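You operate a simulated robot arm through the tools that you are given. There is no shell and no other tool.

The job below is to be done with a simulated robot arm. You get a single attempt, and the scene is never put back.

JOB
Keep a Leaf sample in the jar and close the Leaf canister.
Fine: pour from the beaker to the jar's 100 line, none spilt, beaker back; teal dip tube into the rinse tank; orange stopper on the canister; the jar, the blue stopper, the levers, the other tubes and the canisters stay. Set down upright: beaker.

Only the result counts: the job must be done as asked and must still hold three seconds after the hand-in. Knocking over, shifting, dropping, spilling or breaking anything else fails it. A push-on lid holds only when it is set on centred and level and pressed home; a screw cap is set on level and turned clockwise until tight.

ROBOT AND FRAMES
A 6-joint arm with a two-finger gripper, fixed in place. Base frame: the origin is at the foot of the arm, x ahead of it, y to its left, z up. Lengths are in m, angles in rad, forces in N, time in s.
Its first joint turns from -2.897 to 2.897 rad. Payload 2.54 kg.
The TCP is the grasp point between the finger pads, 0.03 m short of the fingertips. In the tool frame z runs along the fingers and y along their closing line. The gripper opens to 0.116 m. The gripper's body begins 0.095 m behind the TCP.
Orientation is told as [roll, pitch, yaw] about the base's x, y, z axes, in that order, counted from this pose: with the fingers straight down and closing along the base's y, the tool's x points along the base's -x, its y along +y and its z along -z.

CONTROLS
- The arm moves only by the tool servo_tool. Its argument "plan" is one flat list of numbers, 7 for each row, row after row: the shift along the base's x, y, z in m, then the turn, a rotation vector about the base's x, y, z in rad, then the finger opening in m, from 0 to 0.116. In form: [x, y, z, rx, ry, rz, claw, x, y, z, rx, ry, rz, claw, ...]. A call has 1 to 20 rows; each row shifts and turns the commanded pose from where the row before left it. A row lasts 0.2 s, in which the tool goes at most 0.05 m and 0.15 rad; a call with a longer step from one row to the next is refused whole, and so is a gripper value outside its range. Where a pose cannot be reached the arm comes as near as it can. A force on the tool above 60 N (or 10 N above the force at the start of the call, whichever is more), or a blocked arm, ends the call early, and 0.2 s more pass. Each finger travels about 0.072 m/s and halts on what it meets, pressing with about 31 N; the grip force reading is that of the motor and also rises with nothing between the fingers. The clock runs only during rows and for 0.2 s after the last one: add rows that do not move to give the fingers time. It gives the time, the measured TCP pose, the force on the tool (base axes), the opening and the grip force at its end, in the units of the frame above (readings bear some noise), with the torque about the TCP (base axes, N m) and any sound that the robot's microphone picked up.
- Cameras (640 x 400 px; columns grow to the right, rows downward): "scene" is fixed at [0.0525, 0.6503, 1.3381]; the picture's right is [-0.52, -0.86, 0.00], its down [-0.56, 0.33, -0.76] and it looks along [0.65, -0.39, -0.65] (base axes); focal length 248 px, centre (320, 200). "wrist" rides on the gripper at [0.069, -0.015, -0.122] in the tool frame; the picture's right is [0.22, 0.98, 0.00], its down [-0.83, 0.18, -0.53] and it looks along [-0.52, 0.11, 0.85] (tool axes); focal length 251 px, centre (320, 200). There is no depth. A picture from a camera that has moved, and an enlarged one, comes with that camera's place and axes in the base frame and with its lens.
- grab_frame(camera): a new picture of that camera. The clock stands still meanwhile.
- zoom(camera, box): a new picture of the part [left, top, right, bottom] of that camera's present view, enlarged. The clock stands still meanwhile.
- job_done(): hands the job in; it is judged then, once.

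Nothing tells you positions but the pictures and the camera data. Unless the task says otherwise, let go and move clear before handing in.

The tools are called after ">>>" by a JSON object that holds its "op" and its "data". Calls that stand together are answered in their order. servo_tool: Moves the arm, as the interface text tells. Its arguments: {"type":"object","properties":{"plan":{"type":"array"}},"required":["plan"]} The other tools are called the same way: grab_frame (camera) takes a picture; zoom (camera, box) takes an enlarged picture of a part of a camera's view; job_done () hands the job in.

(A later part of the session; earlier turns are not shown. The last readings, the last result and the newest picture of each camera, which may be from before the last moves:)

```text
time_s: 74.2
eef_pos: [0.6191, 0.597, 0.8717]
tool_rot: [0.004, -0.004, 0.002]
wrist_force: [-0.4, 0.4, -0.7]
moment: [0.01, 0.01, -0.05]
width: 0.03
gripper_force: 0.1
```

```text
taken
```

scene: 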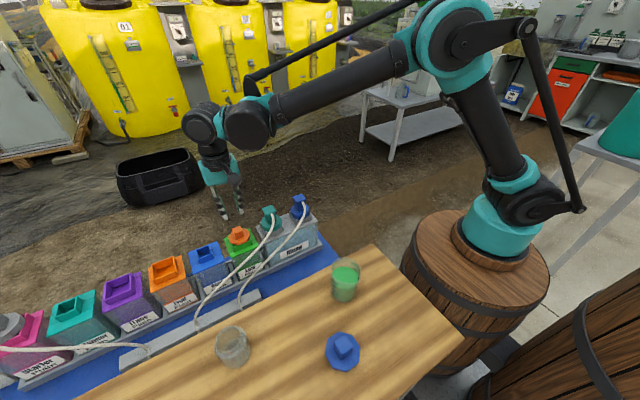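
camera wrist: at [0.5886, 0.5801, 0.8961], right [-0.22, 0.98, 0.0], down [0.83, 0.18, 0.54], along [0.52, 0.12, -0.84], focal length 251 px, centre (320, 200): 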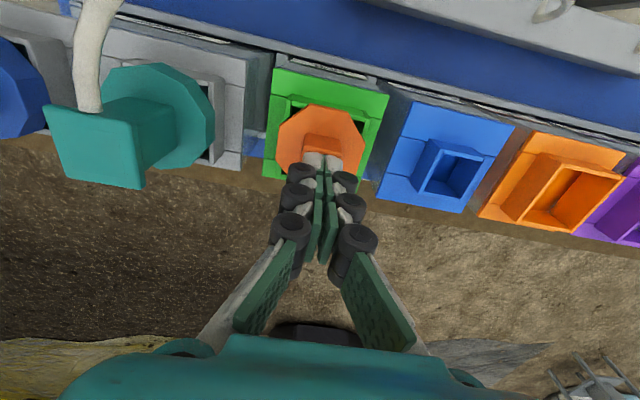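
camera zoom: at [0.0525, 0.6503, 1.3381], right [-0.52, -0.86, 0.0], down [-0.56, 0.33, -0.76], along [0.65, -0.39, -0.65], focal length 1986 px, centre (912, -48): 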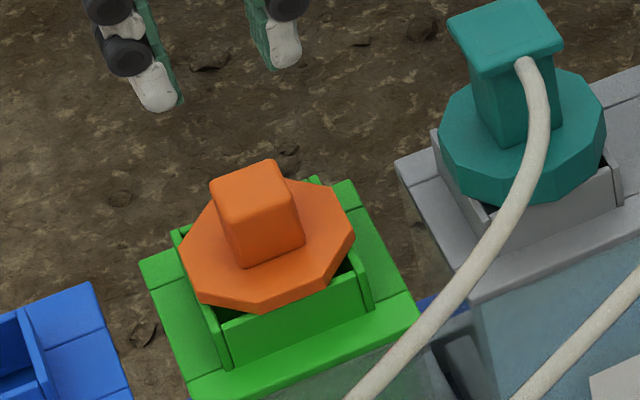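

The stopper is seated and level on the Leaf canister. Now the pour: I'll move above the beaker and turn the wrist by -90° so the fingers close along x, which lets the tool tilt outward to pour.

>>> {"op": "servo_tool", "data": {"plan": [-0.02, -0.01, 0.03, 0, 0, -0.1428, 0.05, -0.032, -0.0144, 0.02, 0, 0, -0.1428, 0.08, -0.032, -0.0144, 0.02, 0, 0, -0.1428, 0.1, -0.032, -0.0144, 0.02, 0, 0, -0.1428, 0.116, -0.032, -0.0144, 0.01, 0, 0, -0.1428, 0.116, -0.032, -0.0144, 0.01, 0, 0, -0.1428, 0.116, -0.032, -0.0144, 0.01, 0, 0, -0.1428, 0.116, -0.032, -0.0144, 0.01, 0, 0, -0.1428, 0.116, -0.032, -0.0144, 0.0, 0, 0, -0.1428, 0.116, -0.032, -0.0144, 0, 0, 0, -0.1428, 0.116, -0.032, -0.0144, 0, 0, 0, -0.1428, 0.116, 0, 0, 0, 0, 0, 0, 0.116]}}

>>> {"op": "grab_frame", "data": {"camera": "wrist"}}

>>> {"op": "grab_frame", "data": {"camera": "scene"}}

```text
time_s: 76.8
eef_pos: [0.278, 0.445, 1.0018]
tool_rot: [0.004, 0.0, -1.571]
wrist_force: [-0.2, -0.4, 0.9]
moment: [0.01, 0.03, 0.02]
width: 0.1162
gripper_force: 0.1
```

```text
taken
camera wrist: at [0.2623, 0.5141, 1.1234], right [0.98, 0.21, 0.01], down [0.18, -0.82, 0.54], along [0.12, -0.52, -0.84], focal length 251 px, centre (320, 200)
```

wrist: 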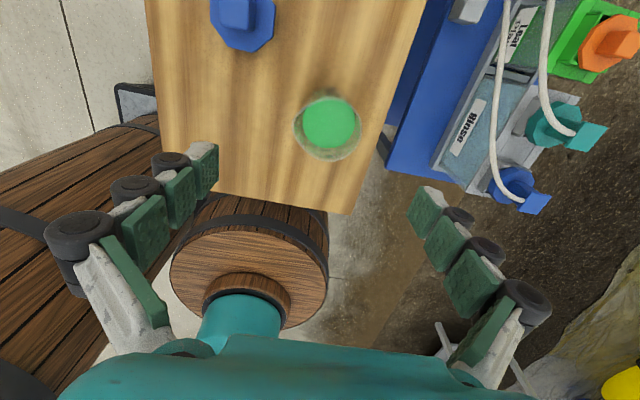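

```text
taken
```

scene: 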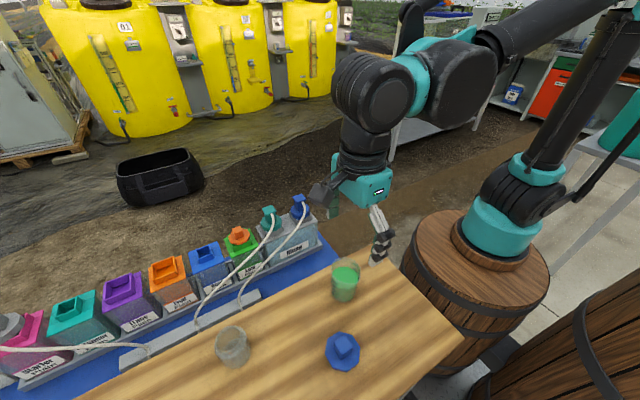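

>>> {"op": "zoom", "data": {"camera": "wrist", "box": [280, 80, 376, 170]}}

>>> {"op": "zoom", "data": {"camera": "scene", "box": [320, 250, 376, 310]}}

```text
4.44 times, centred on (328, 125) of wrist
camera zoom: at [0.2623, 0.5141, 1.1234], right [0.98, 0.21, 0.01], down [0.18, -0.82, 0.54], along [0.12, -0.52, -0.84], focal length 1118 px, centre (284, 533)
```

zoom: 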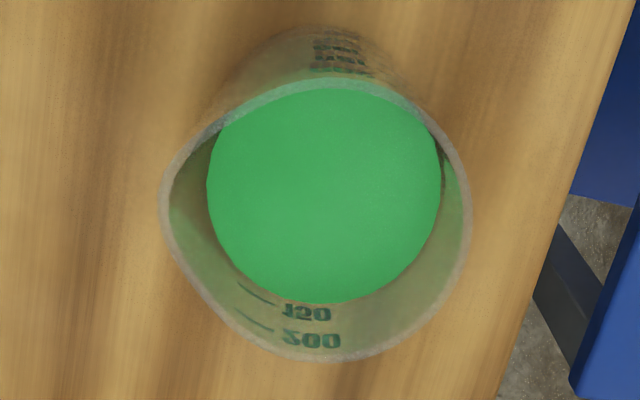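

```text
6.67 times, centred on (348, 280) of scene
camera zoom: at [0.0525, 0.6503, 1.3381], right [-0.52, -0.86, 0.0], down [-0.56, 0.33, -0.76], along [0.65, -0.39, -0.65], focal length 1655 px, centre (133, -333)
```

zoom: 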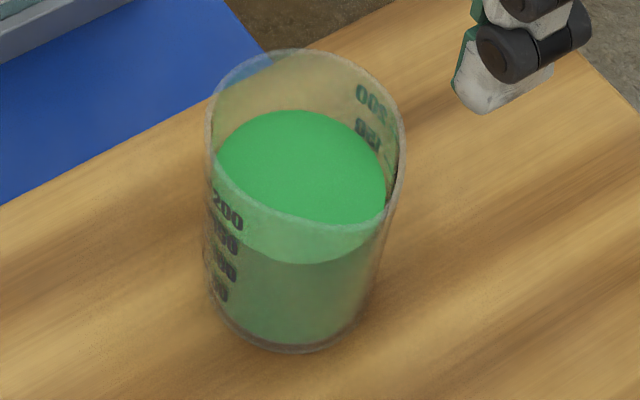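

The beaker's centre is about (0.287, 0.443) and its rim is at z≈0.872. It has a small spout pointing toward -x, and the liquid level is near 140. I want to grip with the spout on the side away from the camera, so I'll turn the wrist another -90° while hovering.

>>> {"op": "servo_tool", "data": {"plan": [0.001, 0, 0, 0, 0, -0.1428, 0.116, 0.001, 0, 0, 0, 0, -0.1428, 0.116, 0.001, 0, 0, 0, 0, -0.1428, 0.116, 0.001, 0, 0, 0, 0, -0.1428, 0.116, 0.001, 0, 0, 0, 0, -0.1428, 0.116, 0.001, 0, 0, 0, 0, -0.1428, 0.116, 0.001, 0, 0, 0, 0, -0.1428, 0.116, 0.001, 0, 0, 0, 0, -0.1428, 0.116, 0.001, 0, 0, 0, 0, -0.1428, 0.116, 0.0, 0, 0, 0, 0, -0.1428, 0.116, 0, 0, 0, 0, 0, -0.1428, 0.116, 0, 0, 0, 0, 0, 0, 0.116]}}

>>> {"op": "grab_frame", "data": {"camera": "wrist"}}

>>> {"op": "grab_frame", "data": {"camera": "scene"}}

```text
time_s: 79.4
eef_pos: [0.6772, -0.0414, 1.001]
tool_rot: [-0.028, 0.004, -3.031]
wrist_force: [-0.3, -0.1, -0.5]
moment: [-0.02, 0.02, -0.01]
width: 0.116
gripper_force: 0.0
out of reach, approached as far as the arm can: row 1, 2, 3, 4, 5, 6, 7, 8, 9, 10, 11
```

```text
taken
camera wrist: at [0.7445, -0.0231, 1.1232], right [0.32, -0.95, -0.03], down [-0.8, -0.29, 0.53], along [-0.51, -0.15, -0.85], focal length 251 px, centre (320, 200)
```

wrist: 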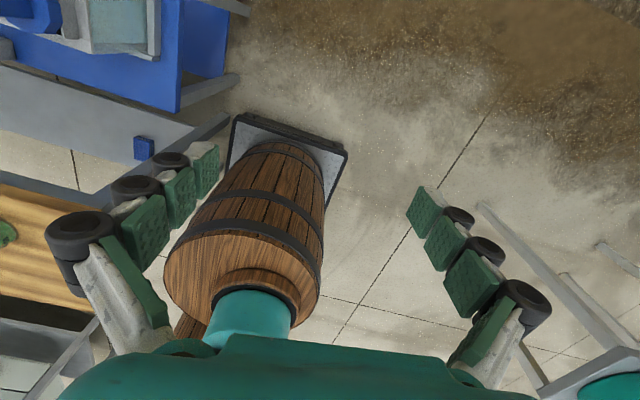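

```text
taken
```

scene: 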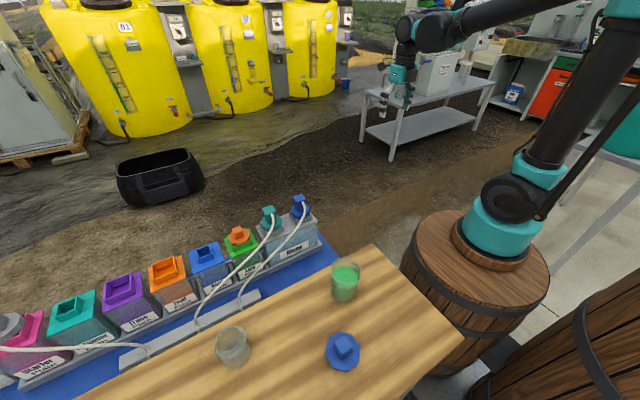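

That yaw is beyond the wrist joint's limit and the arm swung aside, with nothing touched. I'll unwind the rotation in small steps and watch where it goes.

>>> {"op": "servo_tool", "data": {"plan": [0, 0, 0, 0, 0, 0.1428, 0.116, 0, 0, 0, 0, 0, 0.1428, 0.116]}}

```text
time_s: 80.0
eef_pos: [0.6789, -0.0409, 1.0011]
tool_rot: [-0.007, -0.001, -2.778]
wrist_force: [-0.3, -0.7, -0.8]
moment: [-0.02, 0.03, 0.01]
width: 0.1157
gripper_force: 0.0
```

The commanded pose has reset to where the arm is. The limit lies just beyond yaw -1.57 near the table, but yaw +π should be reachable the other way round. First I'll do an empty dry run of the outward pour tilt near the jar, at a safe height.

>>> {"op": "servo_tool", "data": {"plan": [-0.0195, 0.0405, 0.003, 0, 0, 0.0604, 0.1, -0.0195, 0.0405, 0.003, 0, 0, 0.0604, 0.1, -0.0195, 0.0405, 0.003, 0, 0, 0.0604, 0.1, -0.0195, 0.0405, 0.003, 0, 0, 0.0604, 0.1, -0.0195, 0.0405, 0.003, 0, 0, 0.0604, 0.1, -0.0195, 0.0405, 0, 0, 0, 0.0604, 0.1, -0.0195, 0.0405, 0, 0, 0, 0.0604, 0.1, -0.0195, 0.0405, 0, 0, 0, 0.0604, 0.1, -0.0195, 0.0405, 0, 0, 0, 0.0604, 0.1, -0.0195, 0.0405, 0, 0, 0, 0.0604, 0.1, -0.0195, 0.0405, 0, 0, 0, 0.0604, 0.1, -0.0195, 0.0405, 0, 0, 0, 0.0604, 0.1, -0.0195, 0.0405, 0, 0, 0, 0.0604, 0.1, -0.0195, 0.0405, 0, 0, 0, 0.0604, 0.1, -0.0195, 0.0405, 0, 0, 0, 0.0604, 0.1, -0.0195, 0.0405, 0, 0, 0, 0.0604, 0.1, -0.0195, 0.0405, 0, 0, 0, 0.0604, 0.1, -0.0195, 0.0405, 0, 0, 0, 0.0604, 0.1, -0.0195, 0.0405, 0, 0, 0, 0.0604, 0.1, 0, 0, 0, 0, 0, 0.05, 0.1]}}

>>> {"op": "grab_frame", "data": {"camera": "wrist"}}

```text
time_s: 84.2
eef_pos: [0.3754, 0.6675, 1.0165]
tool_rot: [-0.008, -0.002, -1.581]
wrist_force: [-1.1, -0.1, 0.4]
moment: [-0.01, 0.03, -0.01]
width: 0.1002
gripper_force: 0.1
out of reach, approached as far as the arm can: row 7, 8, 9, 10, 11, 12, 13, 14
```

```text
taken
camera wrist: at [0.3627, 0.7366, 1.1408], right [0.98, 0.2, -0.01], down [0.18, -0.83, 0.53], along [0.1, -0.52, -0.85], focal length 251 px, centre (320, 200)
```

wrist: 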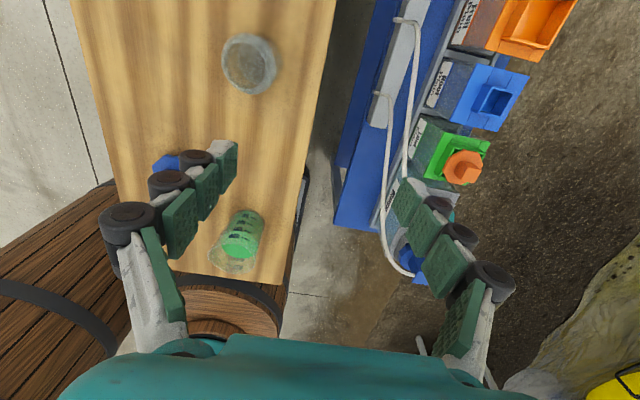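

>>> {"op": "servo_tool", "data": {"plan": [-0.0285, 0.034, 0, 0, 0, 0.01, 0.1, -0.0285, 0.034, 0, 0, 0, 0, 0.1, -0.0285, 0.034, 0, 0, 0, 0, 0.1, 0, 0, 0, 0, 0, 0, 0.1]}}

>>> {"op": "servo_tool", "data": {"plan": [0, 0, 0, 0.1, 0, 0, 0.1, 0, 0, 0, 0.1, 0, 0, 0.1, 0, 0, 0, 0.1, 0, 0, 0.1, 0, 0, 0, 0.1, 0, 0, 0.1, 0, 0, 0, 0.1, 0, 0, 0.1, 0, 0, 0, 0, 0, 0, 0.1]}}

```text
time_s: 85.2
eef_pos: [0.2999, 0.7675, 1.0187]
tool_rot: [-0.014, 0.003, -1.553]
wrist_force: [0.7, 0.0, -0.4]
moment: [0.02, -0.01, -0.02]
width: 0.1
gripper_force: 0.0
out of reach, approached as far as the arm can: row 3
```

```text
time_s: 86.6
eef_pos: [0.3011, 0.7683, 1.0159]
tool_rot: [-0.007, 0.5, -1.573]
wrist_force: [-0.2, -0.5, -0.8]
moment: [-0.01, -0.01, -0.03]
width: 0.1
gripper_force: 0.0
```

>>> {"op": "servo_tool", "data": {"plan": [0, 0, 0, 0.1, 0, 0, 0.1, 0, 0, 0, 0.1, 0, 0, 0.1, 0, 0, 0, 0.1, 0, 0, 0.1, 0, 0, 0, 0.1, 0, 0, 0.1, 0, 0, 0, 0, 0, 0, 0.1]}}

>>> {"op": "servo_tool", "data": {"plan": [0, 0, 0, 0.1, 0, 0, 0.1, 0, 0, 0, 0.1, 0, 0, 0.1, 0, 0, 0, 0.1, 0, 0, 0.1, 0, 0, 0, 0.1, 0, 0, 0.1, 0, 0, 0, 0, 0, 0, 0.1]}}

>>> {"op": "grab_frame", "data": {"camera": "scene"}}

>>> {"op": "grab_frame", "data": {"camera": "wrist"}}

```text
time_s: 87.8
eef_pos: [0.3019, 0.7658, 1.0158]
tool_rot: [-0.011, 0.899, -1.572]
wrist_force: [0.2, 0.1, 0.0]
moment: [-0.02, 0.0, -0.01]
width: 0.0999
gripper_force: 0.1
```

```text
time_s: 89.0
eef_pos: [0.3019, 0.766, 1.0167]
tool_rot: [-0.009, 1.301, -1.575]
wrist_force: [-0.3, 0.5, -0.4]
moment: [-0.01, -0.02, 0.02]
width: 0.0999
gripper_force: 0.1
```

```text
taken
```

scene: 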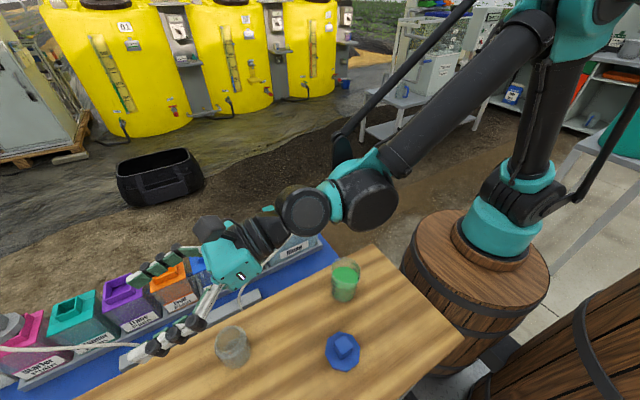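

```text
taken
camera wrist: at [0.2881, 0.6665, 1.1152], right [0.98, 0.06, 0.2], down [0.18, -0.73, -0.65], along [0.11, 0.68, -0.73], focal length 251 px, centre (320, 200)
```

wrist: 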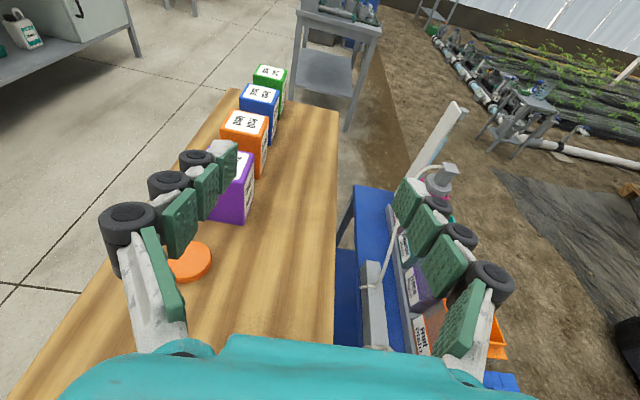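

The outward tilt works up to 1.3 rad. I'll untilt, go back above the beaker, and approach yaw +π by turning the positive way, so the spout ends up on the pour side.

>>> {"op": "servo_tool", "data": {"plan": [0, 0, 0, -0.13, 0, 0, 0.1, 0, 0, 0, -0.13, 0, 0, 0.1, 0, 0, 0, -0.13, 0, 0, 0.1, 0, 0, 0, -0.13, 0, 0, 0.1, 0, 0, 0, -0.13, 0, 0, 0.1, 0, 0, 0, -0.13, 0, 0, 0.1, 0, 0, 0, -0.13, 0, 0, 0.1, 0, 0, 0, -0.13, 0, 0, 0.1, 0, 0, 0, -0.13, 0, 0, 0.1, 0, 0, 0, -0.13, 0, 0, 0.1, 0, 0, 0, 0, 0, 0, 0.1]}}

>>> {"op": "servo_tool", "data": {"plan": [-0.001, -0.019, 0, 0, 0, 0.143, 0.1, -0.001, -0.019, 0, 0, 0, 0.143, 0.1, -0.001, -0.019, 0, 0, 0, 0.143, 0.1, -0.001, -0.019, 0, 0, 0, 0.143, 0.1, -0.001, -0.019, 0, 0, 0, 0.143, 0.1, -0.001, -0.019, 0, 0, 0, 0.143, 0.1, -0.001, -0.019, 0, 0, 0, 0.143, 0.1, -0.001, -0.019, 0, 0, 0, 0.143, 0.1, -0.001, -0.019, 0, 0, 0, 0.143, 0.1, -0.001, -0.019, 0, 0, 0, 0.143, 0.1, -0.001, -0.019, 0, 0, 0, 0.143, 0.1, -0.001, -0.019, 0, 0, 0, 0.143, 0.1, -0.001, -0.019, 0, 0, 0, 0.143, 0.1, -0.001, -0.019, 0, 0, 0, 0.143, 0.1, 0, -0.019, 0, 0, 0, 0.143, 0.1, 0, -0.019, 0, 0, 0, 0.143, 0.1, 0, -0.019, 0, 0, 0, 0.143, 0.1]}}

```text
time_s: 91.4
eef_pos: [0.3061, 0.766, 1.0146]
tool_rot: [-0.011, -0.001, -1.563]
wrist_force: [0.6, -0.7, -0.4]
moment: [0.0, -0.03, 0.03]
width: 0.1
gripper_force: 0.0
out of reach, approached as far as the arm can: row 10
```

```text
time_s: 95.0
eef_pos: [0.2931, 0.4432, 1.0146]
tool_rot: [-0.009, 0.0, 0.86]
wrist_force: [-0.3, 0.5, -0.7]
moment: [-0.03, 0.0, -0.01]
width: 0.1
gripper_force: 0.0
```

>>> {"op": "servo_tool", "data": {"plan": [0, 0, 0, 0, 0, 0.1426, 0.1, 0, 0, 0, 0, 0, 0.1426, 0.1, 0, 0, 0, 0, 0, 0.1426, 0.1, 0, 0, 0, 0, 0, 0.1426, 0.1, 0, 0, 0, 0, 0, 0.1426, 0.1, 0, 0, 0, 0, 0, 0.1426, 0.1, 0, 0, 0, 0, 0, 0.1426, 0.1, 0, 0, 0, 0, 0, 0.1426, 0.1]}}

>>> {"op": "servo_tool", "data": {"plan": [0, 0, 0, 0, 0, 0.1426, 0.1, 0, 0, 0, 0, 0, 0.1426, 0.1, 0, 0, 0, 0, 0, 0.1426, 0.1, 0, 0, 0, 0, 0, 0.1426, 0.1, 0, 0, 0, 0, 0, 0.1426, 0.1, 0, 0, 0, 0, 0, 0.1426, 0.1, 0, 0, 0, 0, 0, 0.1426, 0.1, 0, 0, 0, -0.009, 0, 0.1426, 0.1, 0, 0, 0, 0, 0, 0, 0.1]}}

>>> {"op": "grab_frame", "data": {"camera": "wrist"}}

```text
time_s: 96.8
eef_pos: [0.2919, 0.4434, 1.0161]
tool_rot: [-0.007, -0.001, 1.999]
wrist_force: [-0.1, -0.1, -0.2]
moment: [-0.05, -0.01, 0.0]
width: 0.0999
gripper_force: 0.0
```

```text
time_s: 98.8
eef_pos: [0.2914, 0.4423, 1.0154]
tool_rot: [0.003, 0.001, 3.142]
wrist_force: [-0.1, 0.0, -0.5]
moment: [-0.01, 0.0, 0.0]
width: 0.0999
gripper_force: 0.1
```

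```text
taken
camera wrist: at [0.3604, 0.4582, 1.1374], right [0.21, -0.98, 0.0], down [-0.83, -0.18, 0.53], along [-0.52, -0.12, -0.85], focal length 251 px, centre (320, 200)
```

wrist: 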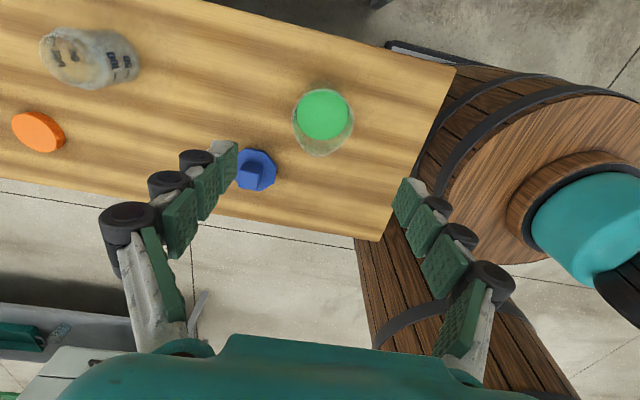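

Yaw +π is reached right above the beaker. I'll check the spout direction and the beaker's centre from here.

>>> {"op": "zoom", "data": {"camera": "wrist", "box": [275, 75, 371, 165]}}

```text
4.44 times, centred on (323, 120) of wrist
camera zoom: at [0.3604, 0.4582, 1.1374], right [0.21, -0.98, 0.0], down [-0.83, -0.18, 0.53], along [-0.52, -0.12, -0.85], focal length 1118 px, centre (307, 556)
```

zoom: 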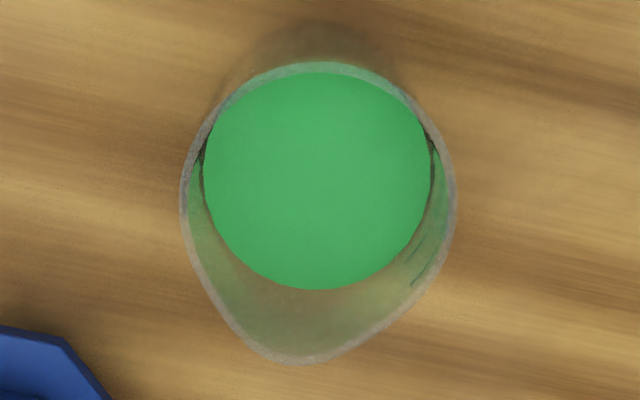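

The spout points toward -x, and the beaker's centre is about (0.288, 0.441). I'll align and lower the open fingers around it.

>>> {"op": "servo_tool", "data": {"plan": [-0.0035, -0.001, -0.03, 0, 0, 0, 0.1, 0, 0, -0.035, 0, 0, 0, 0.1, 0, 0, -0.035, 0, 0, 0, 0.1, 0, 0, 0, 0, 0, 0, 0.1]}}

>>> {"op": "grab_frame", "data": {"camera": "wrist"}}

>>> {"op": "zoom", "data": {"camera": "scene", "box": [290, 210, 410, 310]}}

```text
time_s: 99.8
eef_pos: [0.2884, 0.4411, 0.9161]
tool_rot: [0.001, 0.0, 3.14]
wrist_force: [0.1, -0.2, 0.1]
moment: [-0.02, -0.02, 0.02]
width: 0.1
gripper_force: 0.0
```

```text
taken
camera wrist: at [0.3582, 0.4559, 1.0386], right [0.21, -0.98, 0.0], down [-0.83, -0.18, 0.53], along [-0.52, -0.11, -0.85], focal length 251 px, centre (320, 200)
```

wrist: 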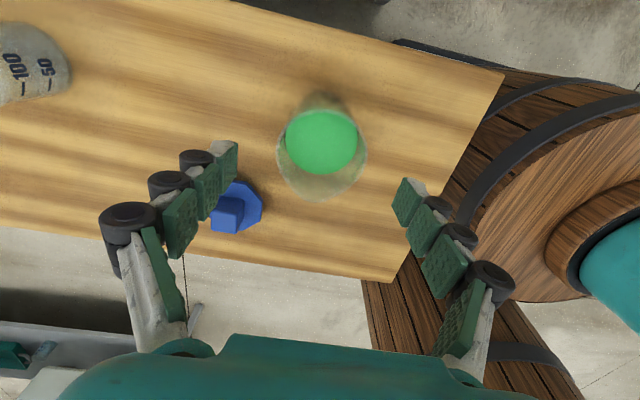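

```text
4.00 times, centred on (350, 260) of scene
camera zoom: at [0.0525, 0.6503, 1.3381], right [-0.52, -0.86, 0.0], down [-0.56, 0.33, -0.76], along [0.65, -0.39, -0.65], focal length 993 px, centre (200, -40)
```

zoom: 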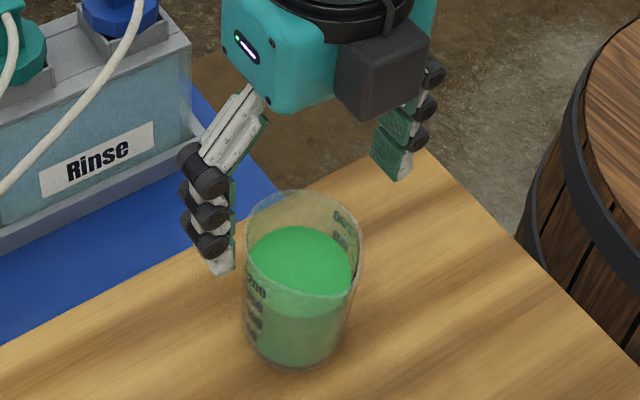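

>>> {"op": "servo_tool", "data": {"plan": [0.001, 0, -0.03, 0, 0, 0, 0.1, 0, 0, -0.03, 0, 0, 0, 0.1, 0, 0, -0.02, 0, 0, 0, 0.1, 0, 0, -0.014, 0, 0, 0, 0.1, 0, 0, 0, 0, 0, 0, 0.1]}}

>>> {"op": "grab_frame", "data": {"camera": "wrist"}}

>>> {"op": "zoom", "data": {"camera": "scene", "box": [290, 210, 410, 310]}}

```text
time_s: 101.0
eef_pos: [0.2879, 0.4405, 0.8204]
tool_rot: [0.002, -0.001, 3.14]
wrist_force: [-0.4, 0.3, -0.1]
moment: [-0.01, 0.0, 0.01]
width: 0.0998
gripper_force: 0.1
```

```text
taken
camera wrist: at [0.3578, 0.4565, 0.9428], right [0.21, -0.98, 0.0], down [-0.83, -0.18, 0.53], along [-0.52, -0.11, -0.85], focal length 251 px, centre (320, 200)
```

wrist: 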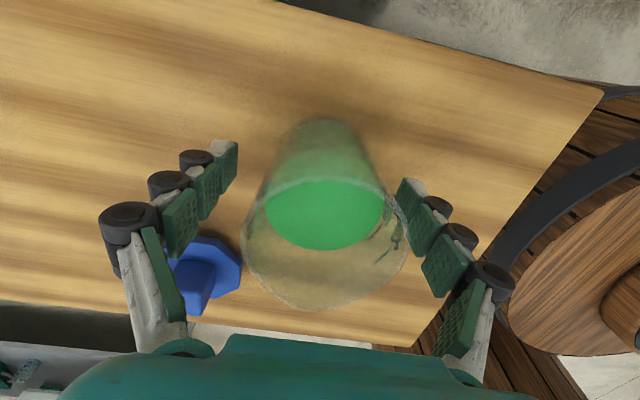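

```text
4.00 times, centred on (350, 260) of scene
camera zoom: at [0.0525, 0.6503, 1.3381], right [-0.52, -0.86, 0.0], down [-0.56, 0.33, -0.76], along [0.65, -0.39, -0.65], focal length 993 px, centre (200, -40)
```

zoom: 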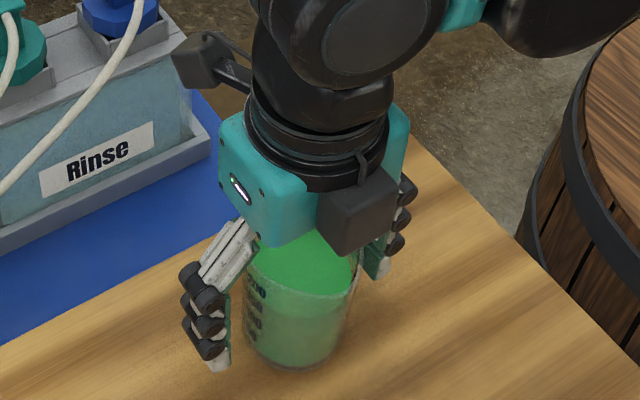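

The fingers straddle the beaker evenly. I'll close on it.

>>> {"op": "servo_tool", "data": {"plan": [0, 0, 0, 0, 0, 0, 0.085, 0, 0, 0, 0, 0, 0, 0.07, 0, 0, 0, 0, 0, 0, 0.06, 0, 0, 0, 0, 0, 0, 0.05, 0, 0, 0, 0, 0, 0, 0.05]}}

>>> {"op": "grab_frame", "data": {"camera": "wrist"}}

```text
time_s: 102.2
eef_pos: [0.2886, 0.4409, 0.8205]
tool_rot: [0.002, -0.001, 3.141]
wrist_force: [0.5, -1.2, 6.9]
moment: [-0.02, -0.04, 0.0]
width: 0.0632
gripper_force: 31.0
```

```text
taken
camera wrist: at [0.3578, 0.4564, 0.9432], right [0.21, -0.98, 0.0], down [-0.83, -0.18, 0.53], along [-0.52, -0.11, -0.85], focal length 251 px, centre (320, 200)
```

wrist: 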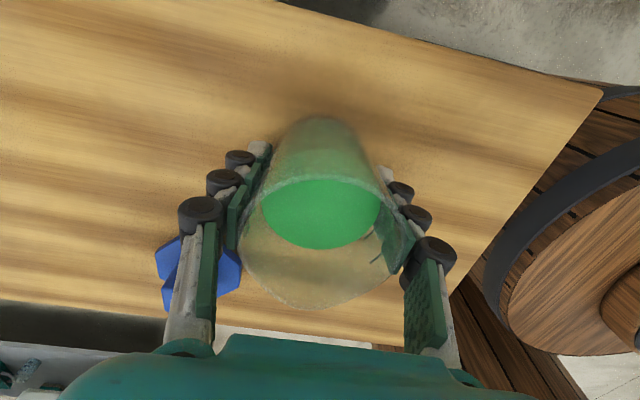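

The grip is firm at 0.063 m. I'll lift slowly and straight up.

>>> {"op": "servo_tool", "data": {"plan": [0, 0, 0.004, 0, 0, 0, 0.05, 0, 0, 0.008, 0, 0, 0, 0.05, 0, 0, 0.012, 0, 0, 0, 0.05, 0, 0, 0.015, 0, 0, 0, 0.05, 0, 0, 0.015, 0, 0, 0, 0.05, 0, 0, 0.015, 0, 0, 0, 0.05, 0, 0, 0.015, 0, 0, 0, 0.05, 0, 0, 0.015, 0, 0, 0, 0.05, 0, 0, 0.015, 0, 0, 0, 0.05, 0, 0, 0.008, 0, 0, 0, 0.05, 0, 0, 0.004, 0, 0, 0, 0.05, 0, 0, 0, 0, 0, 0, 0.05]}}

>>> {"op": "grab_frame", "data": {"camera": "wrist"}}

>>> {"op": "grab_frame", "data": {"camera": "scene"}}

```text
time_s: 104.8
eef_pos: [0.2887, 0.4429, 0.9477]
tool_rot: [0.002, 0.0, 3.141]
wrist_force: [0.7, -1.0, -2.1]
moment: [-0.05, -0.02, -0.02]
width: 0.0638
gripper_force: 30.9
```

```text
taken
camera wrist: at [0.3575, 0.4569, 1.0695], right [0.21, -0.98, 0.0], down [-0.83, -0.18, 0.53], along [-0.52, -0.11, -0.85], focal length 251 px, centre (320, 200)
```

wrist: 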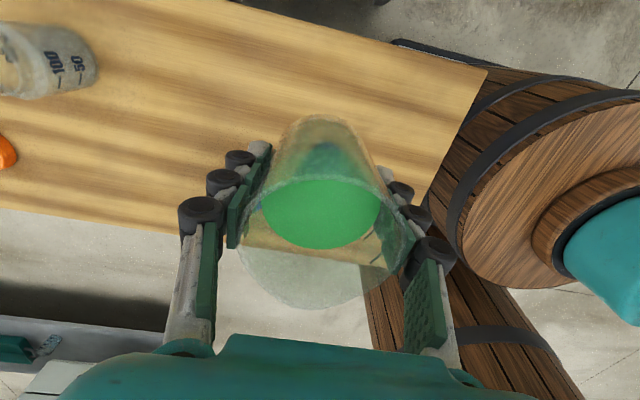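

```text
taken
```

scene: 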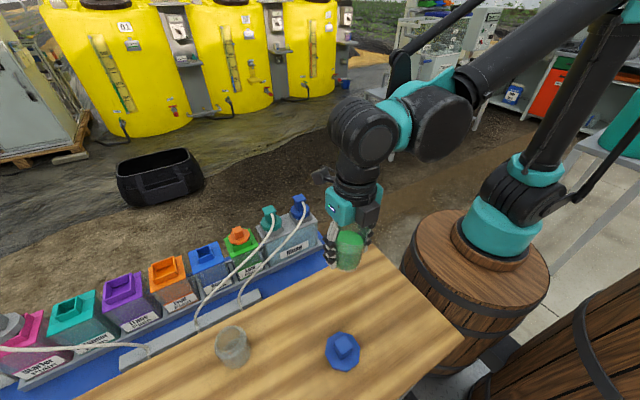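

The beaker is up without a spill. I'll spin the wrist slowly the long way round to yaw -1.5 so the spout faces the robot side.

>>> {"op": "servo_tool", "data": {"plan": [0, 0, 0, 0, 0, -0.08, 0.05, 0, 0, 0, 0, 0, -0.12, 0.05, 0, 0, 0, 0, 0, -0.14, 0.05, 0, 0, 0, 0, 0, -0.14, 0.05, 0, 0, 0, 0, 0, -0.14, 0.05, 0, 0, 0, 0, 0, -0.14, 0.05, 0, 0, 0, 0, 0, -0.14, 0.05, 0, 0, 0, 0, 0, -0.14, 0.05, 0, 0, 0, 0, 0, -0.14, 0.05, 0, 0, 0, 0, 0, -0.14, 0.05, 0, 0, 0, 0, 0, -0.14, 0.05, 0, 0, 0, 0, 0, -0.14, 0.05, 0, 0, 0, 0, 0, -0.14, 0.05, 0, 0, 0, 0, 0, -0.14, 0.05, 0, 0, 0, 0, 0, -0.14, 0.05, 0, 0, 0, 0, 0, -0.14, 0.05, 0, 0, 0, 0, 0, -0.14, 0.05, 0, 0, 0, 0, 0, -0.14, 0.05, 0, 0, 0, 0, 0, -0.14, 0.05, 0, 0, 0, 0, 0, -0.14, 0.05]}}

>>> {"op": "servo_tool", "data": {"plan": [0, 0, 0, 0, 0, -0.14, 0.05, 0, 0, 0, 0, 0, -0.14, 0.05, 0, 0, 0, 0, 0, -0.14, 0.05, 0, 0, 0, 0, 0, -0.14, 0.05, 0, 0, 0, 0, 0, -0.14, 0.05, 0, 0, 0, 0, 0, -0.14, 0.05, 0, 0, 0, 0, 0, -0.14, 0.05, 0, 0, 0, 0, 0, -0.14, 0.05, 0, 0, 0, 0, 0, -0.14, 0.05, 0, 0, 0, 0, 0, -0.14, 0.05, 0, 0, 0, 0, 0, -0.14, 0.05, 0, 0, 0, 0, 0, -0.14, 0.05, 0, 0, 0, 0, 0, -0.14, 0.05, 0, 0, 0, 0, 0, -0.101, 0.05, 0, 0, 0, 0, 0, 0, 0.05]}}

>>> {"op": "grab_frame", "data": {"camera": "wrist"}}

```text
time_s: 109.0
eef_pos: [0.2875, 0.4421, 0.9483]
tool_rot: [0.002, 0.002, 0.419]
wrist_force: [0.4, -0.4, -1.8]
moment: [0.01, -0.01, 0.01]
width: 0.0635
gripper_force: 31.5
```

```text
time_s: 112.2
eef_pos: [0.2896, 0.443, 0.9467]
tool_rot: [0.001, 0.001, -1.503]
wrist_force: [-0.5, -0.4, -1.8]
moment: [-0.04, -0.02, 0.01]
width: 0.0633
gripper_force: 30.9
```

```text
taken
camera wrist: at [0.2695, 0.5101, 1.0693], right [0.96, 0.28, 0.0], down [0.24, -0.81, 0.53], along [0.15, -0.51, -0.85], focal length 251 px, centre (320, 200)
```

wrist: 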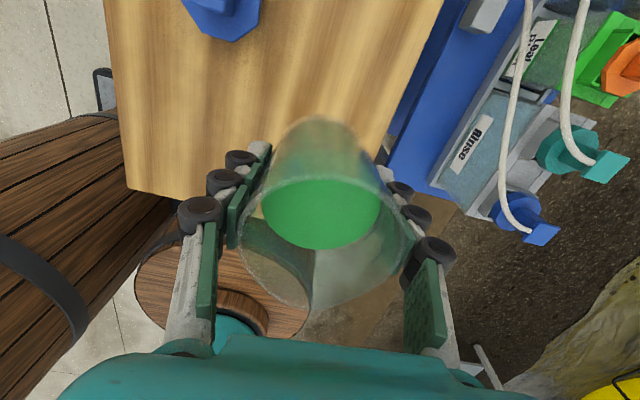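

The spout now faces the robot side (-y). I'll carry the beaker gently past the jar, offset in x, so the wrist camera can see the jar's mouth clearly.

>>> {"op": "servo_tool", "data": {"plan": [0.003, 0.01, 0.001, 0, 0, 0, 0.05, 0.006, 0.02, 0.002, 0, 0, 0, 0.05, 0.0078, 0.0285, 0.001, 0, 0, 0, 0.05, 0.0078, 0.0285, 0.001, 0, 0, 0, 0.05, 0.0078, 0.0285, 0.001, 0, 0, 0, 0.05, 0.0078, 0.0285, 0.001, 0, 0, 0, 0.05, 0.0078, 0.0285, 0.001, 0, 0, 0, 0.05, 0.0078, 0.0285, 0.001, 0, 0, 0, 0.05, 0.0078, 0.0285, 0.001, 0, 0, 0, 0.05, 0.0078, 0.0285, 0.001, 0, 0, 0, 0.05, 0.006, 0.02, 0.001, 0, 0, 0, 0.05, 0.003, 0.009, 0, 0, 0, 0, 0.05, 0, 0, 0, 0, 0, 0, 0.05]}}

>>> {"op": "grab_frame", "data": {"camera": "wrist"}}

>>> {"op": "grab_frame", "data": {"camera": "scene"}}

```text
time_s: 115.0
eef_pos: [0.369, 0.73, 0.9577]
tool_rot: [0.002, -0.001, -1.499]
wrist_force: [-0.6, -0.3, -1.5]
moment: [-0.01, -0.03, -0.01]
width: 0.0629
gripper_force: 30.9
```

```text
taken
camera wrist: at [0.3498, 0.7968, 1.0802], right [0.96, 0.28, 0.0], down [0.24, -0.81, 0.53], along [0.15, -0.51, -0.85], focal length 251 px, centre (320, 200)
```

wrist: 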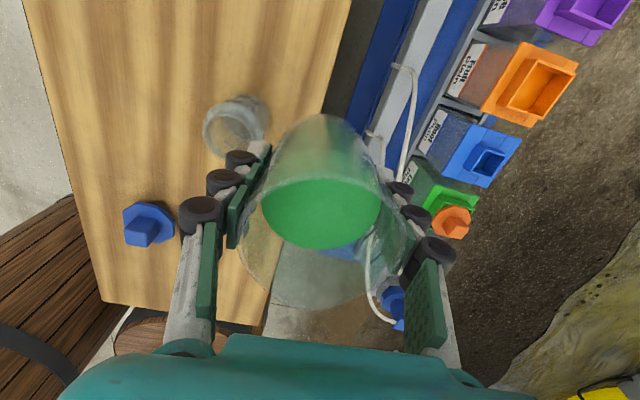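

```text
taken
```

scene: 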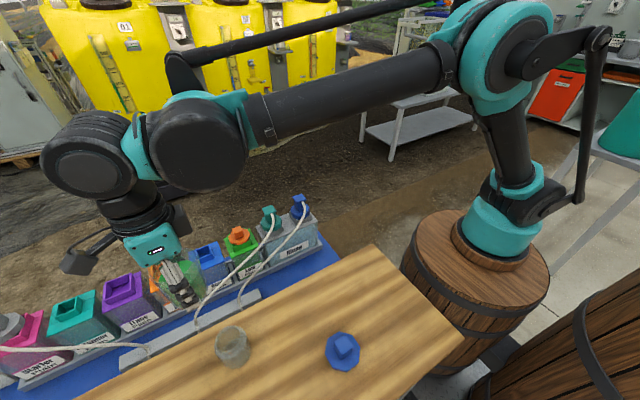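

>>> {"op": "zoom", "data": {"camera": "wrist", "box": [190, 80, 286, 170]}}

>>> {"op": "zoom", "data": {"camera": "scene", "box": [208, 316, 256, 376]}}

>>> {"op": "zoom", "data": {"camera": "wrist", "box": [220, 100, 420, 320]}}

```text
4.44 times, centred on (238, 125) of wrist
camera zoom: at [0.3498, 0.7968, 1.0802], right [0.96, 0.28, 0.0], down [0.24, -0.81, 0.53], along [0.15, -0.51, -0.85], focal length 1118 px, centre (684, 533)
```

zoom: 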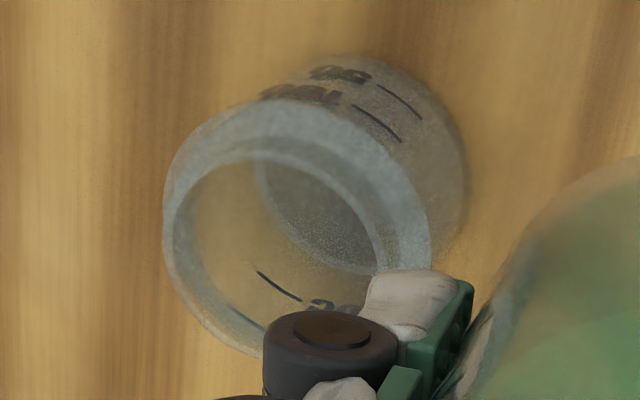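

```text
6.67 times, centred on (232, 346) of scene
camera zoom: at [0.0525, 0.6503, 1.3381], right [-0.52, -0.86, 0.0], down [-0.56, 0.33, -0.76], along [0.65, -0.39, -0.65], focal length 1655 px, centre (907, -773)
```

zoom: 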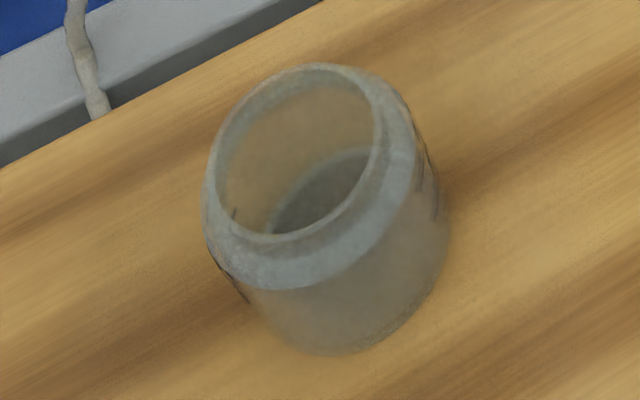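

```text
1.82 times, centred on (320, 210) of wrist
camera zoom: at [0.3498, 0.7968, 1.0802], right [0.96, 0.28, 0.0], down [0.24, -0.81, 0.53], along [0.15, -0.51, -0.85], focal length 457 px, centre (320, 182)
```

zoom: 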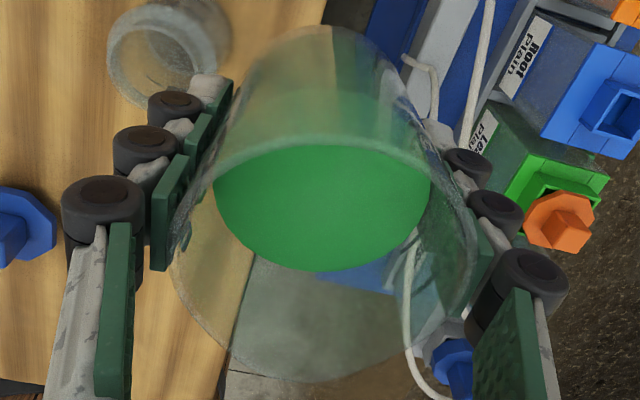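

The jar's mouth centre comes out at (0.289, 0.7005), with its top at z≈0.853 and an inner radius of about 22 mm. I'll bring the beaker to the +y side at height and pre-tilt by 0.3 rad, which is well short of pouring.

>>> {"op": "servo_tool", "data": {"plan": [-0.008, 0.003, 0, 0, 0, 0, 0.05, -0.016, 0.007, 0, 0, 0, 0, 0.05, -0.02, 0.009, 0, 0, 0, 0, 0.05, -0.02, 0.009, 0, 0, 0, 0, 0.05, -0.0155, 0.006, 0, 0, 0, 0, 0.05, -0.008, 0.0024, 0, 0, 0, 0, 0.05, 0, 0, 0, 0, 0, 0, 0.05, 0, 0, 0, 0, 0, 0, 0.05]}}

>>> {"op": "grab_frame", "data": {"camera": "wrist"}}

>>> {"op": "zoom", "data": {"camera": "scene", "box": [130, 250, 290, 390]}}

```text
time_s: 116.8
eef_pos: [0.2833, 0.7658, 0.9588]
tool_rot: [0.004, 0.001, -1.5]
wrist_force: [-0.2, 0.3, -1.3]
moment: [-0.03, -0.02, 0.01]
width: 0.0635
gripper_force: 30.7
```

```text
taken
camera wrist: at [0.2631, 0.8333, 1.0814], right [0.96, 0.28, 0.0], down [0.24, -0.81, 0.53], along [0.15, -0.51, -0.85], focal length 251 px, centre (320, 200)
```

wrist: 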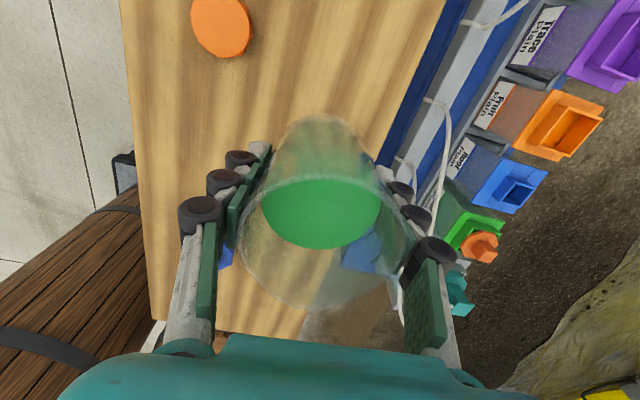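

```text
2.86 times, centred on (210, 320) of scene
camera zoom: at [0.0525, 0.6503, 1.3381], right [-0.52, -0.86, 0.0], down [-0.56, 0.33, -0.76], along [0.65, -0.39, -0.65], focal length 709 px, centre (634, -143)
```

zoom: 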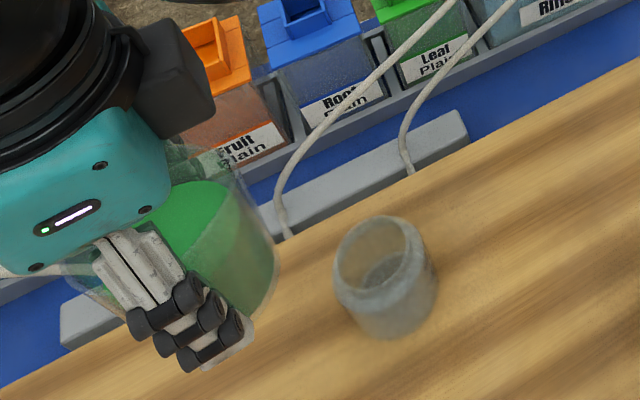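

>>> {"op": "servo_tool", "data": {"plan": [0, 0, 0, 0.0399, 0.0029, 0, 0.05, 0, 0, 0, 0.0598, 0.0043, 0, 0.05, 0, 0, 0, 0.0598, 0.0043, 0, 0.05, 0, 0, 0, 0.0598, 0.0043, 0, 0.05, 0, 0, 0, 0.0499, 0.0036, 0, 0.05, 0, 0, 0, 0.0299, 0.0021, 0, 0.05, 0, 0, 0, 0, 0, 0, 0.05, 0, 0, 0, 0, 0, 0, 0.05]}}

>>> {"op": "grab_frame", "data": {"camera": "wrist"}}

>>> {"op": "zoom", "data": {"camera": "scene", "box": [130, 250, 290, 390]}}

```text
time_s: 118.6
eef_pos: [0.2809, 0.7664, 0.9601]
tool_rot: [0.0, 0.301, -1.501]
wrist_force: [0.0, -0.2, -1.3]
moment: [-0.02, 0.01, -0.01]
width: 0.0636
gripper_force: 31.1
```

```text
taken
camera wrist: at [0.2649, 0.794, 1.0969], right [0.96, 0.27, 0.06], down [0.25, -0.93, 0.27], along [0.13, -0.24, -0.96], focal length 251 px, centre (320, 200)
```

wrist: 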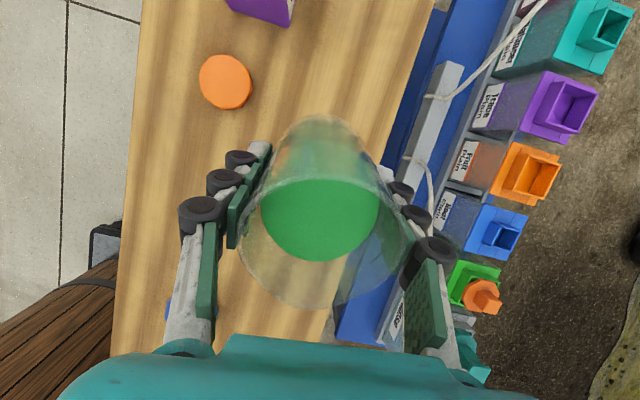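

```text
2.86 times, centred on (210, 320) of scene
camera zoom: at [0.0525, 0.6503, 1.3381], right [-0.52, -0.86, 0.0], down [-0.56, 0.33, -0.76], along [0.65, -0.39, -0.65], focal length 709 px, centre (634, -143)
```

zoom: 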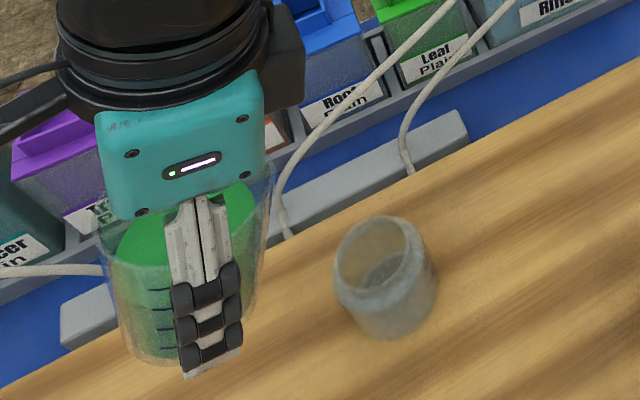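

Nothing has poured yet. I'll lower gently until the lip is just above and behind the jar's mouth.

>>> {"op": "servo_tool", "data": {"plan": [0, 0, -0.008, 0, 0, 0, 0.05, 0, 0, -0.015, 0, 0, 0, 0.05, 0, 0, -0.018, 0, 0, 0, 0.05, 0, 0, -0.018, 0, 0, 0, 0.05, 0, 0, -0.018, 0, 0, 0, 0.05, 0, 0, -0.015, 0, 0, 0, 0.05, 0, 0, -0.01, 0, 0, 0, 0.05, 0, 0, -0.004, 0, 0, 0, 0.05, 0, 0, 0, 0, 0, 0, 0.05]}}

>>> {"op": "grab_frame", "data": {"camera": "wrist"}}

>>> {"op": "zoom", "data": {"camera": "scene", "box": [150, 280, 290, 400]}}

```text
time_s: 120.6
eef_pos: [0.2821, 0.7644, 0.8518]
tool_rot: [-0.002, 0.301, -1.5]
wrist_force: [0.1, -0.2, -1.7]
moment: [-0.02, -0.01, 0.02]
width: 0.0635
gripper_force: 30.9
```

```text
taken
camera wrist: at [0.2655, 0.7942, 0.9893], right [0.96, 0.27, 0.06], down [0.25, -0.93, 0.27], along [0.13, -0.24, -0.96], focal length 251 px, centre (320, 200)
```

wrist: 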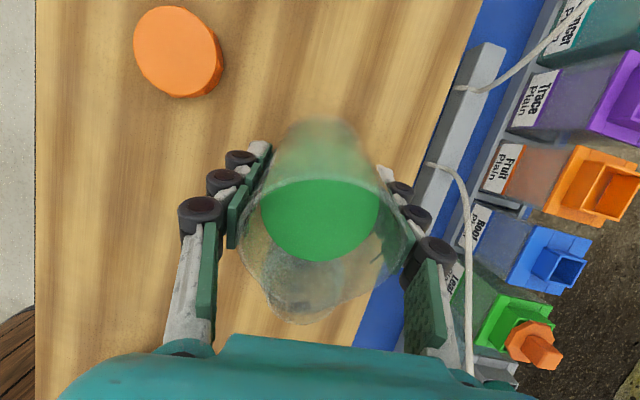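

```text
3.33 times, centred on (220, 340) of scene
camera zoom: at [0.0525, 0.6503, 1.3381], right [-0.52, -0.86, 0.0], down [-0.56, 0.33, -0.76], along [0.65, -0.39, -0.65], focal length 828 px, centre (653, -267)
```

zoom: 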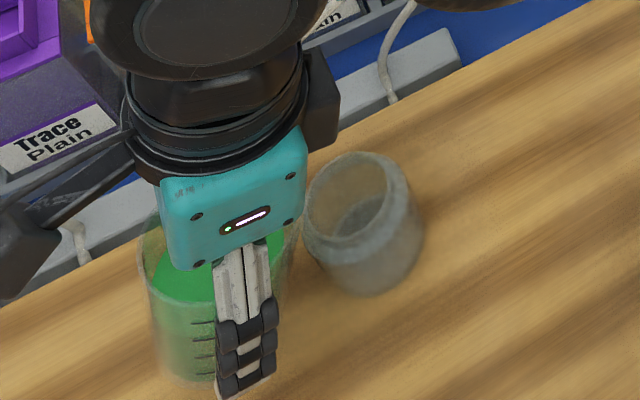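

>>> {"op": "zoom", "data": {"camera": "wrist", "box": [224, 160, 416, 340]}}

>>> {"op": "zoom", "data": {"camera": "scene", "box": [190, 310, 260, 370]}}

```text
2.22 times, centred on (320, 250) of wrist
camera zoom: at [0.2655, 0.7942, 0.9893], right [0.96, 0.27, 0.06], down [0.25, -0.93, 0.27], along [0.13, -0.24, -0.96], focal length 559 px, centre (320, 89)
```

zoom: 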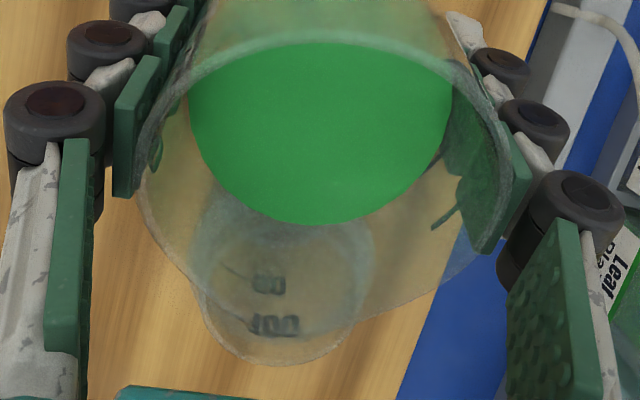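

```text
6.67 times, centred on (225, 340) of scene
camera zoom: at [0.0525, 0.6503, 1.3381], right [-0.52, -0.86, 0.0], down [-0.56, 0.33, -0.76], along [0.65, -0.39, -0.65], focal length 1655 px, centre (953, -733)
```

zoom: 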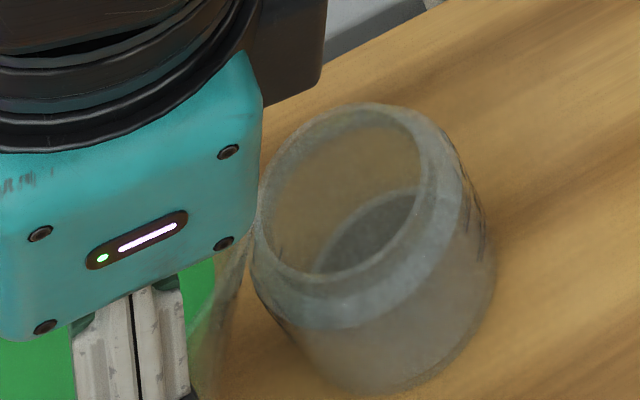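

The lip is about 10 mm behind the jar's centre line and 30 mm above its top, which is where I want it. I'll lower 6 mm and tilt on to 0.40 rad about the lip.

>>> {"op": "servo_tool", "data": {"plan": [0, 0, -0.003, 0, 0, 0, 0.05, 0, 0, -0.003, 0, 0, 0, 0.05, 0, 0.0007, 0.0014, 0.025, 0.0018, 0, 0.05, 0, 0.0007, 0.0014, 0.025, 0.0018, 0, 0.05, 0, 0.0007, 0.0014, 0.025, 0.0018, 0, 0.05, 0, 0.0007, 0.0014, 0.025, 0.0018, 0, 0.05, 0, 0, 0, 0, 0, 0, 0.05]}}

>>> {"op": "zoom", "data": {"camera": "wrist", "box": [224, 160, 416, 340]}}

>>> {"op": "zoom", "data": {"camera": "scene", "box": [150, 290, 290, 390]}}

```text
time_s: 122.2
eef_pos: [0.2817, 0.7679, 0.853]
tool_rot: [0.001, 0.402, -1.501]
wrist_force: [0.4, 0.2, -2.5]
moment: [-0.01, -0.01, -0.01]
width: 0.0635
gripper_force: 30.6
```

```text
2.22 times, centred on (320, 250) of wrist
camera zoom: at [0.2658, 0.7826, 0.992], right [0.96, 0.27, 0.08], down [0.25, -0.95, 0.17], along [0.12, -0.14, -0.98], focal length 559 px, centre (320, 89)
```

zoom: 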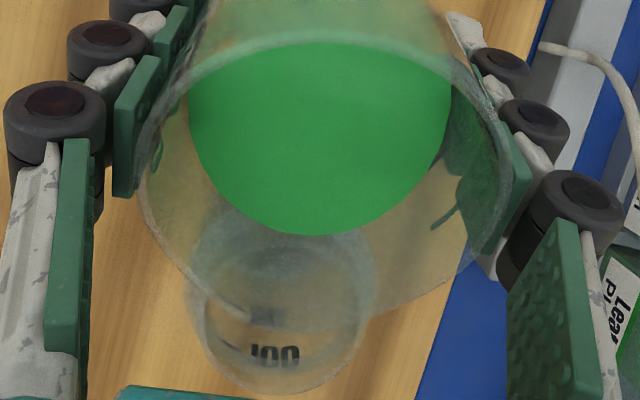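

```text
4.00 times, centred on (220, 340) of scene
camera zoom: at [0.0525, 0.6503, 1.3381], right [-0.52, -0.86, 0.0], down [-0.56, 0.33, -0.76], along [0.65, -0.39, -0.65], focal length 993 px, centre (720, -360)
```

zoom: 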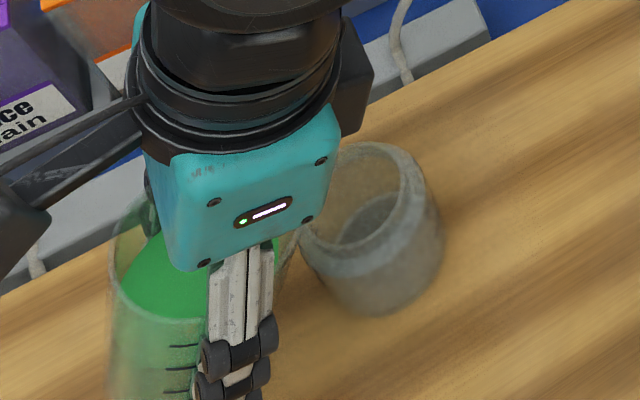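

>>> {"op": "servo_tool", "data": {"plan": [0, 0.0006, 0.0014, 0.025, 0.0018, 0, 0.05, 0, 0.0006, 0.0014, 0.025, 0.0018, 0, 0.05, 0, 0, 0, 0, 0, 0, 0.05]}}

>>> {"op": "zoom", "data": {"camera": "wrist", "box": [224, 160, 416, 340]}}

```text
time_s: 123.0
eef_pos: [0.2815, 0.7694, 0.8559]
tool_rot: [0.0, 0.45, -1.502]
wrist_force: [-0.9, -0.4, -1.3]
moment: [0.03, 0.0, 0.0]
width: 0.0635
gripper_force: 31.3
```

```text
2.22 times, centred on (320, 250) of wrist
camera zoom: at [0.2662, 0.7771, 0.9957], right [0.96, 0.26, 0.09], down [0.25, -0.96, 0.12], along [0.12, -0.09, -0.99], focal length 559 px, centre (320, 89)
```

zoom: 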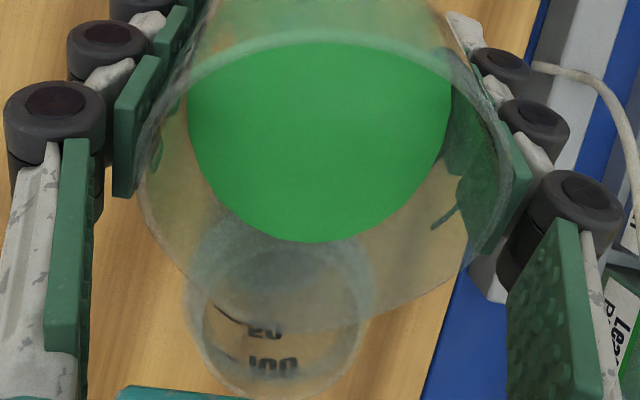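

>>> {"op": "servo_tool", "data": {"plan": [0, 0.0005, 0.0015, 0.025, 0.0018, 0, 0.05, 0, 0.0005, 0.0015, 0.025, 0.0018, 0, 0.05, 0, 0, 0, 0, 0, 0, 0.05]}}

>>> {"op": "zoom", "data": {"camera": "wrist", "box": [224, 160, 416, 340]}}

```text
time_s: 123.8
eef_pos: [0.2821, 0.7708, 0.8582]
tool_rot: [-0.001, 0.501, -1.502]
wrist_force: [-0.3, -0.2, -2.3]
moment: [0.01, -0.02, 0.03]
width: 0.0634
gripper_force: 31.2
```

```text
2.22 times, centred on (320, 250) of wrist
camera zoom: at [0.2668, 0.7714, 0.9989], right [0.96, 0.26, 0.1], down [0.25, -0.97, 0.07], along [0.12, -0.04, -0.99], focal length 559 px, centre (320, 89)
```

zoom: 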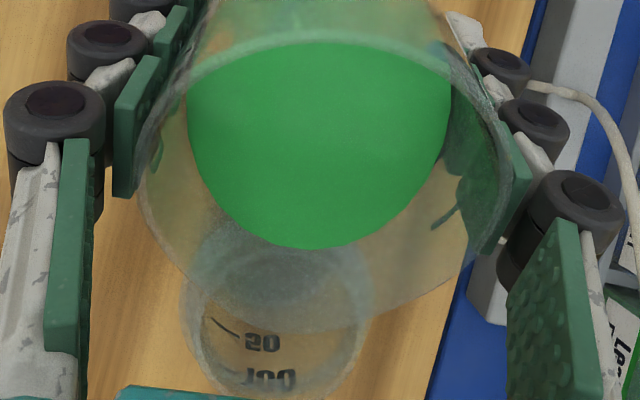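

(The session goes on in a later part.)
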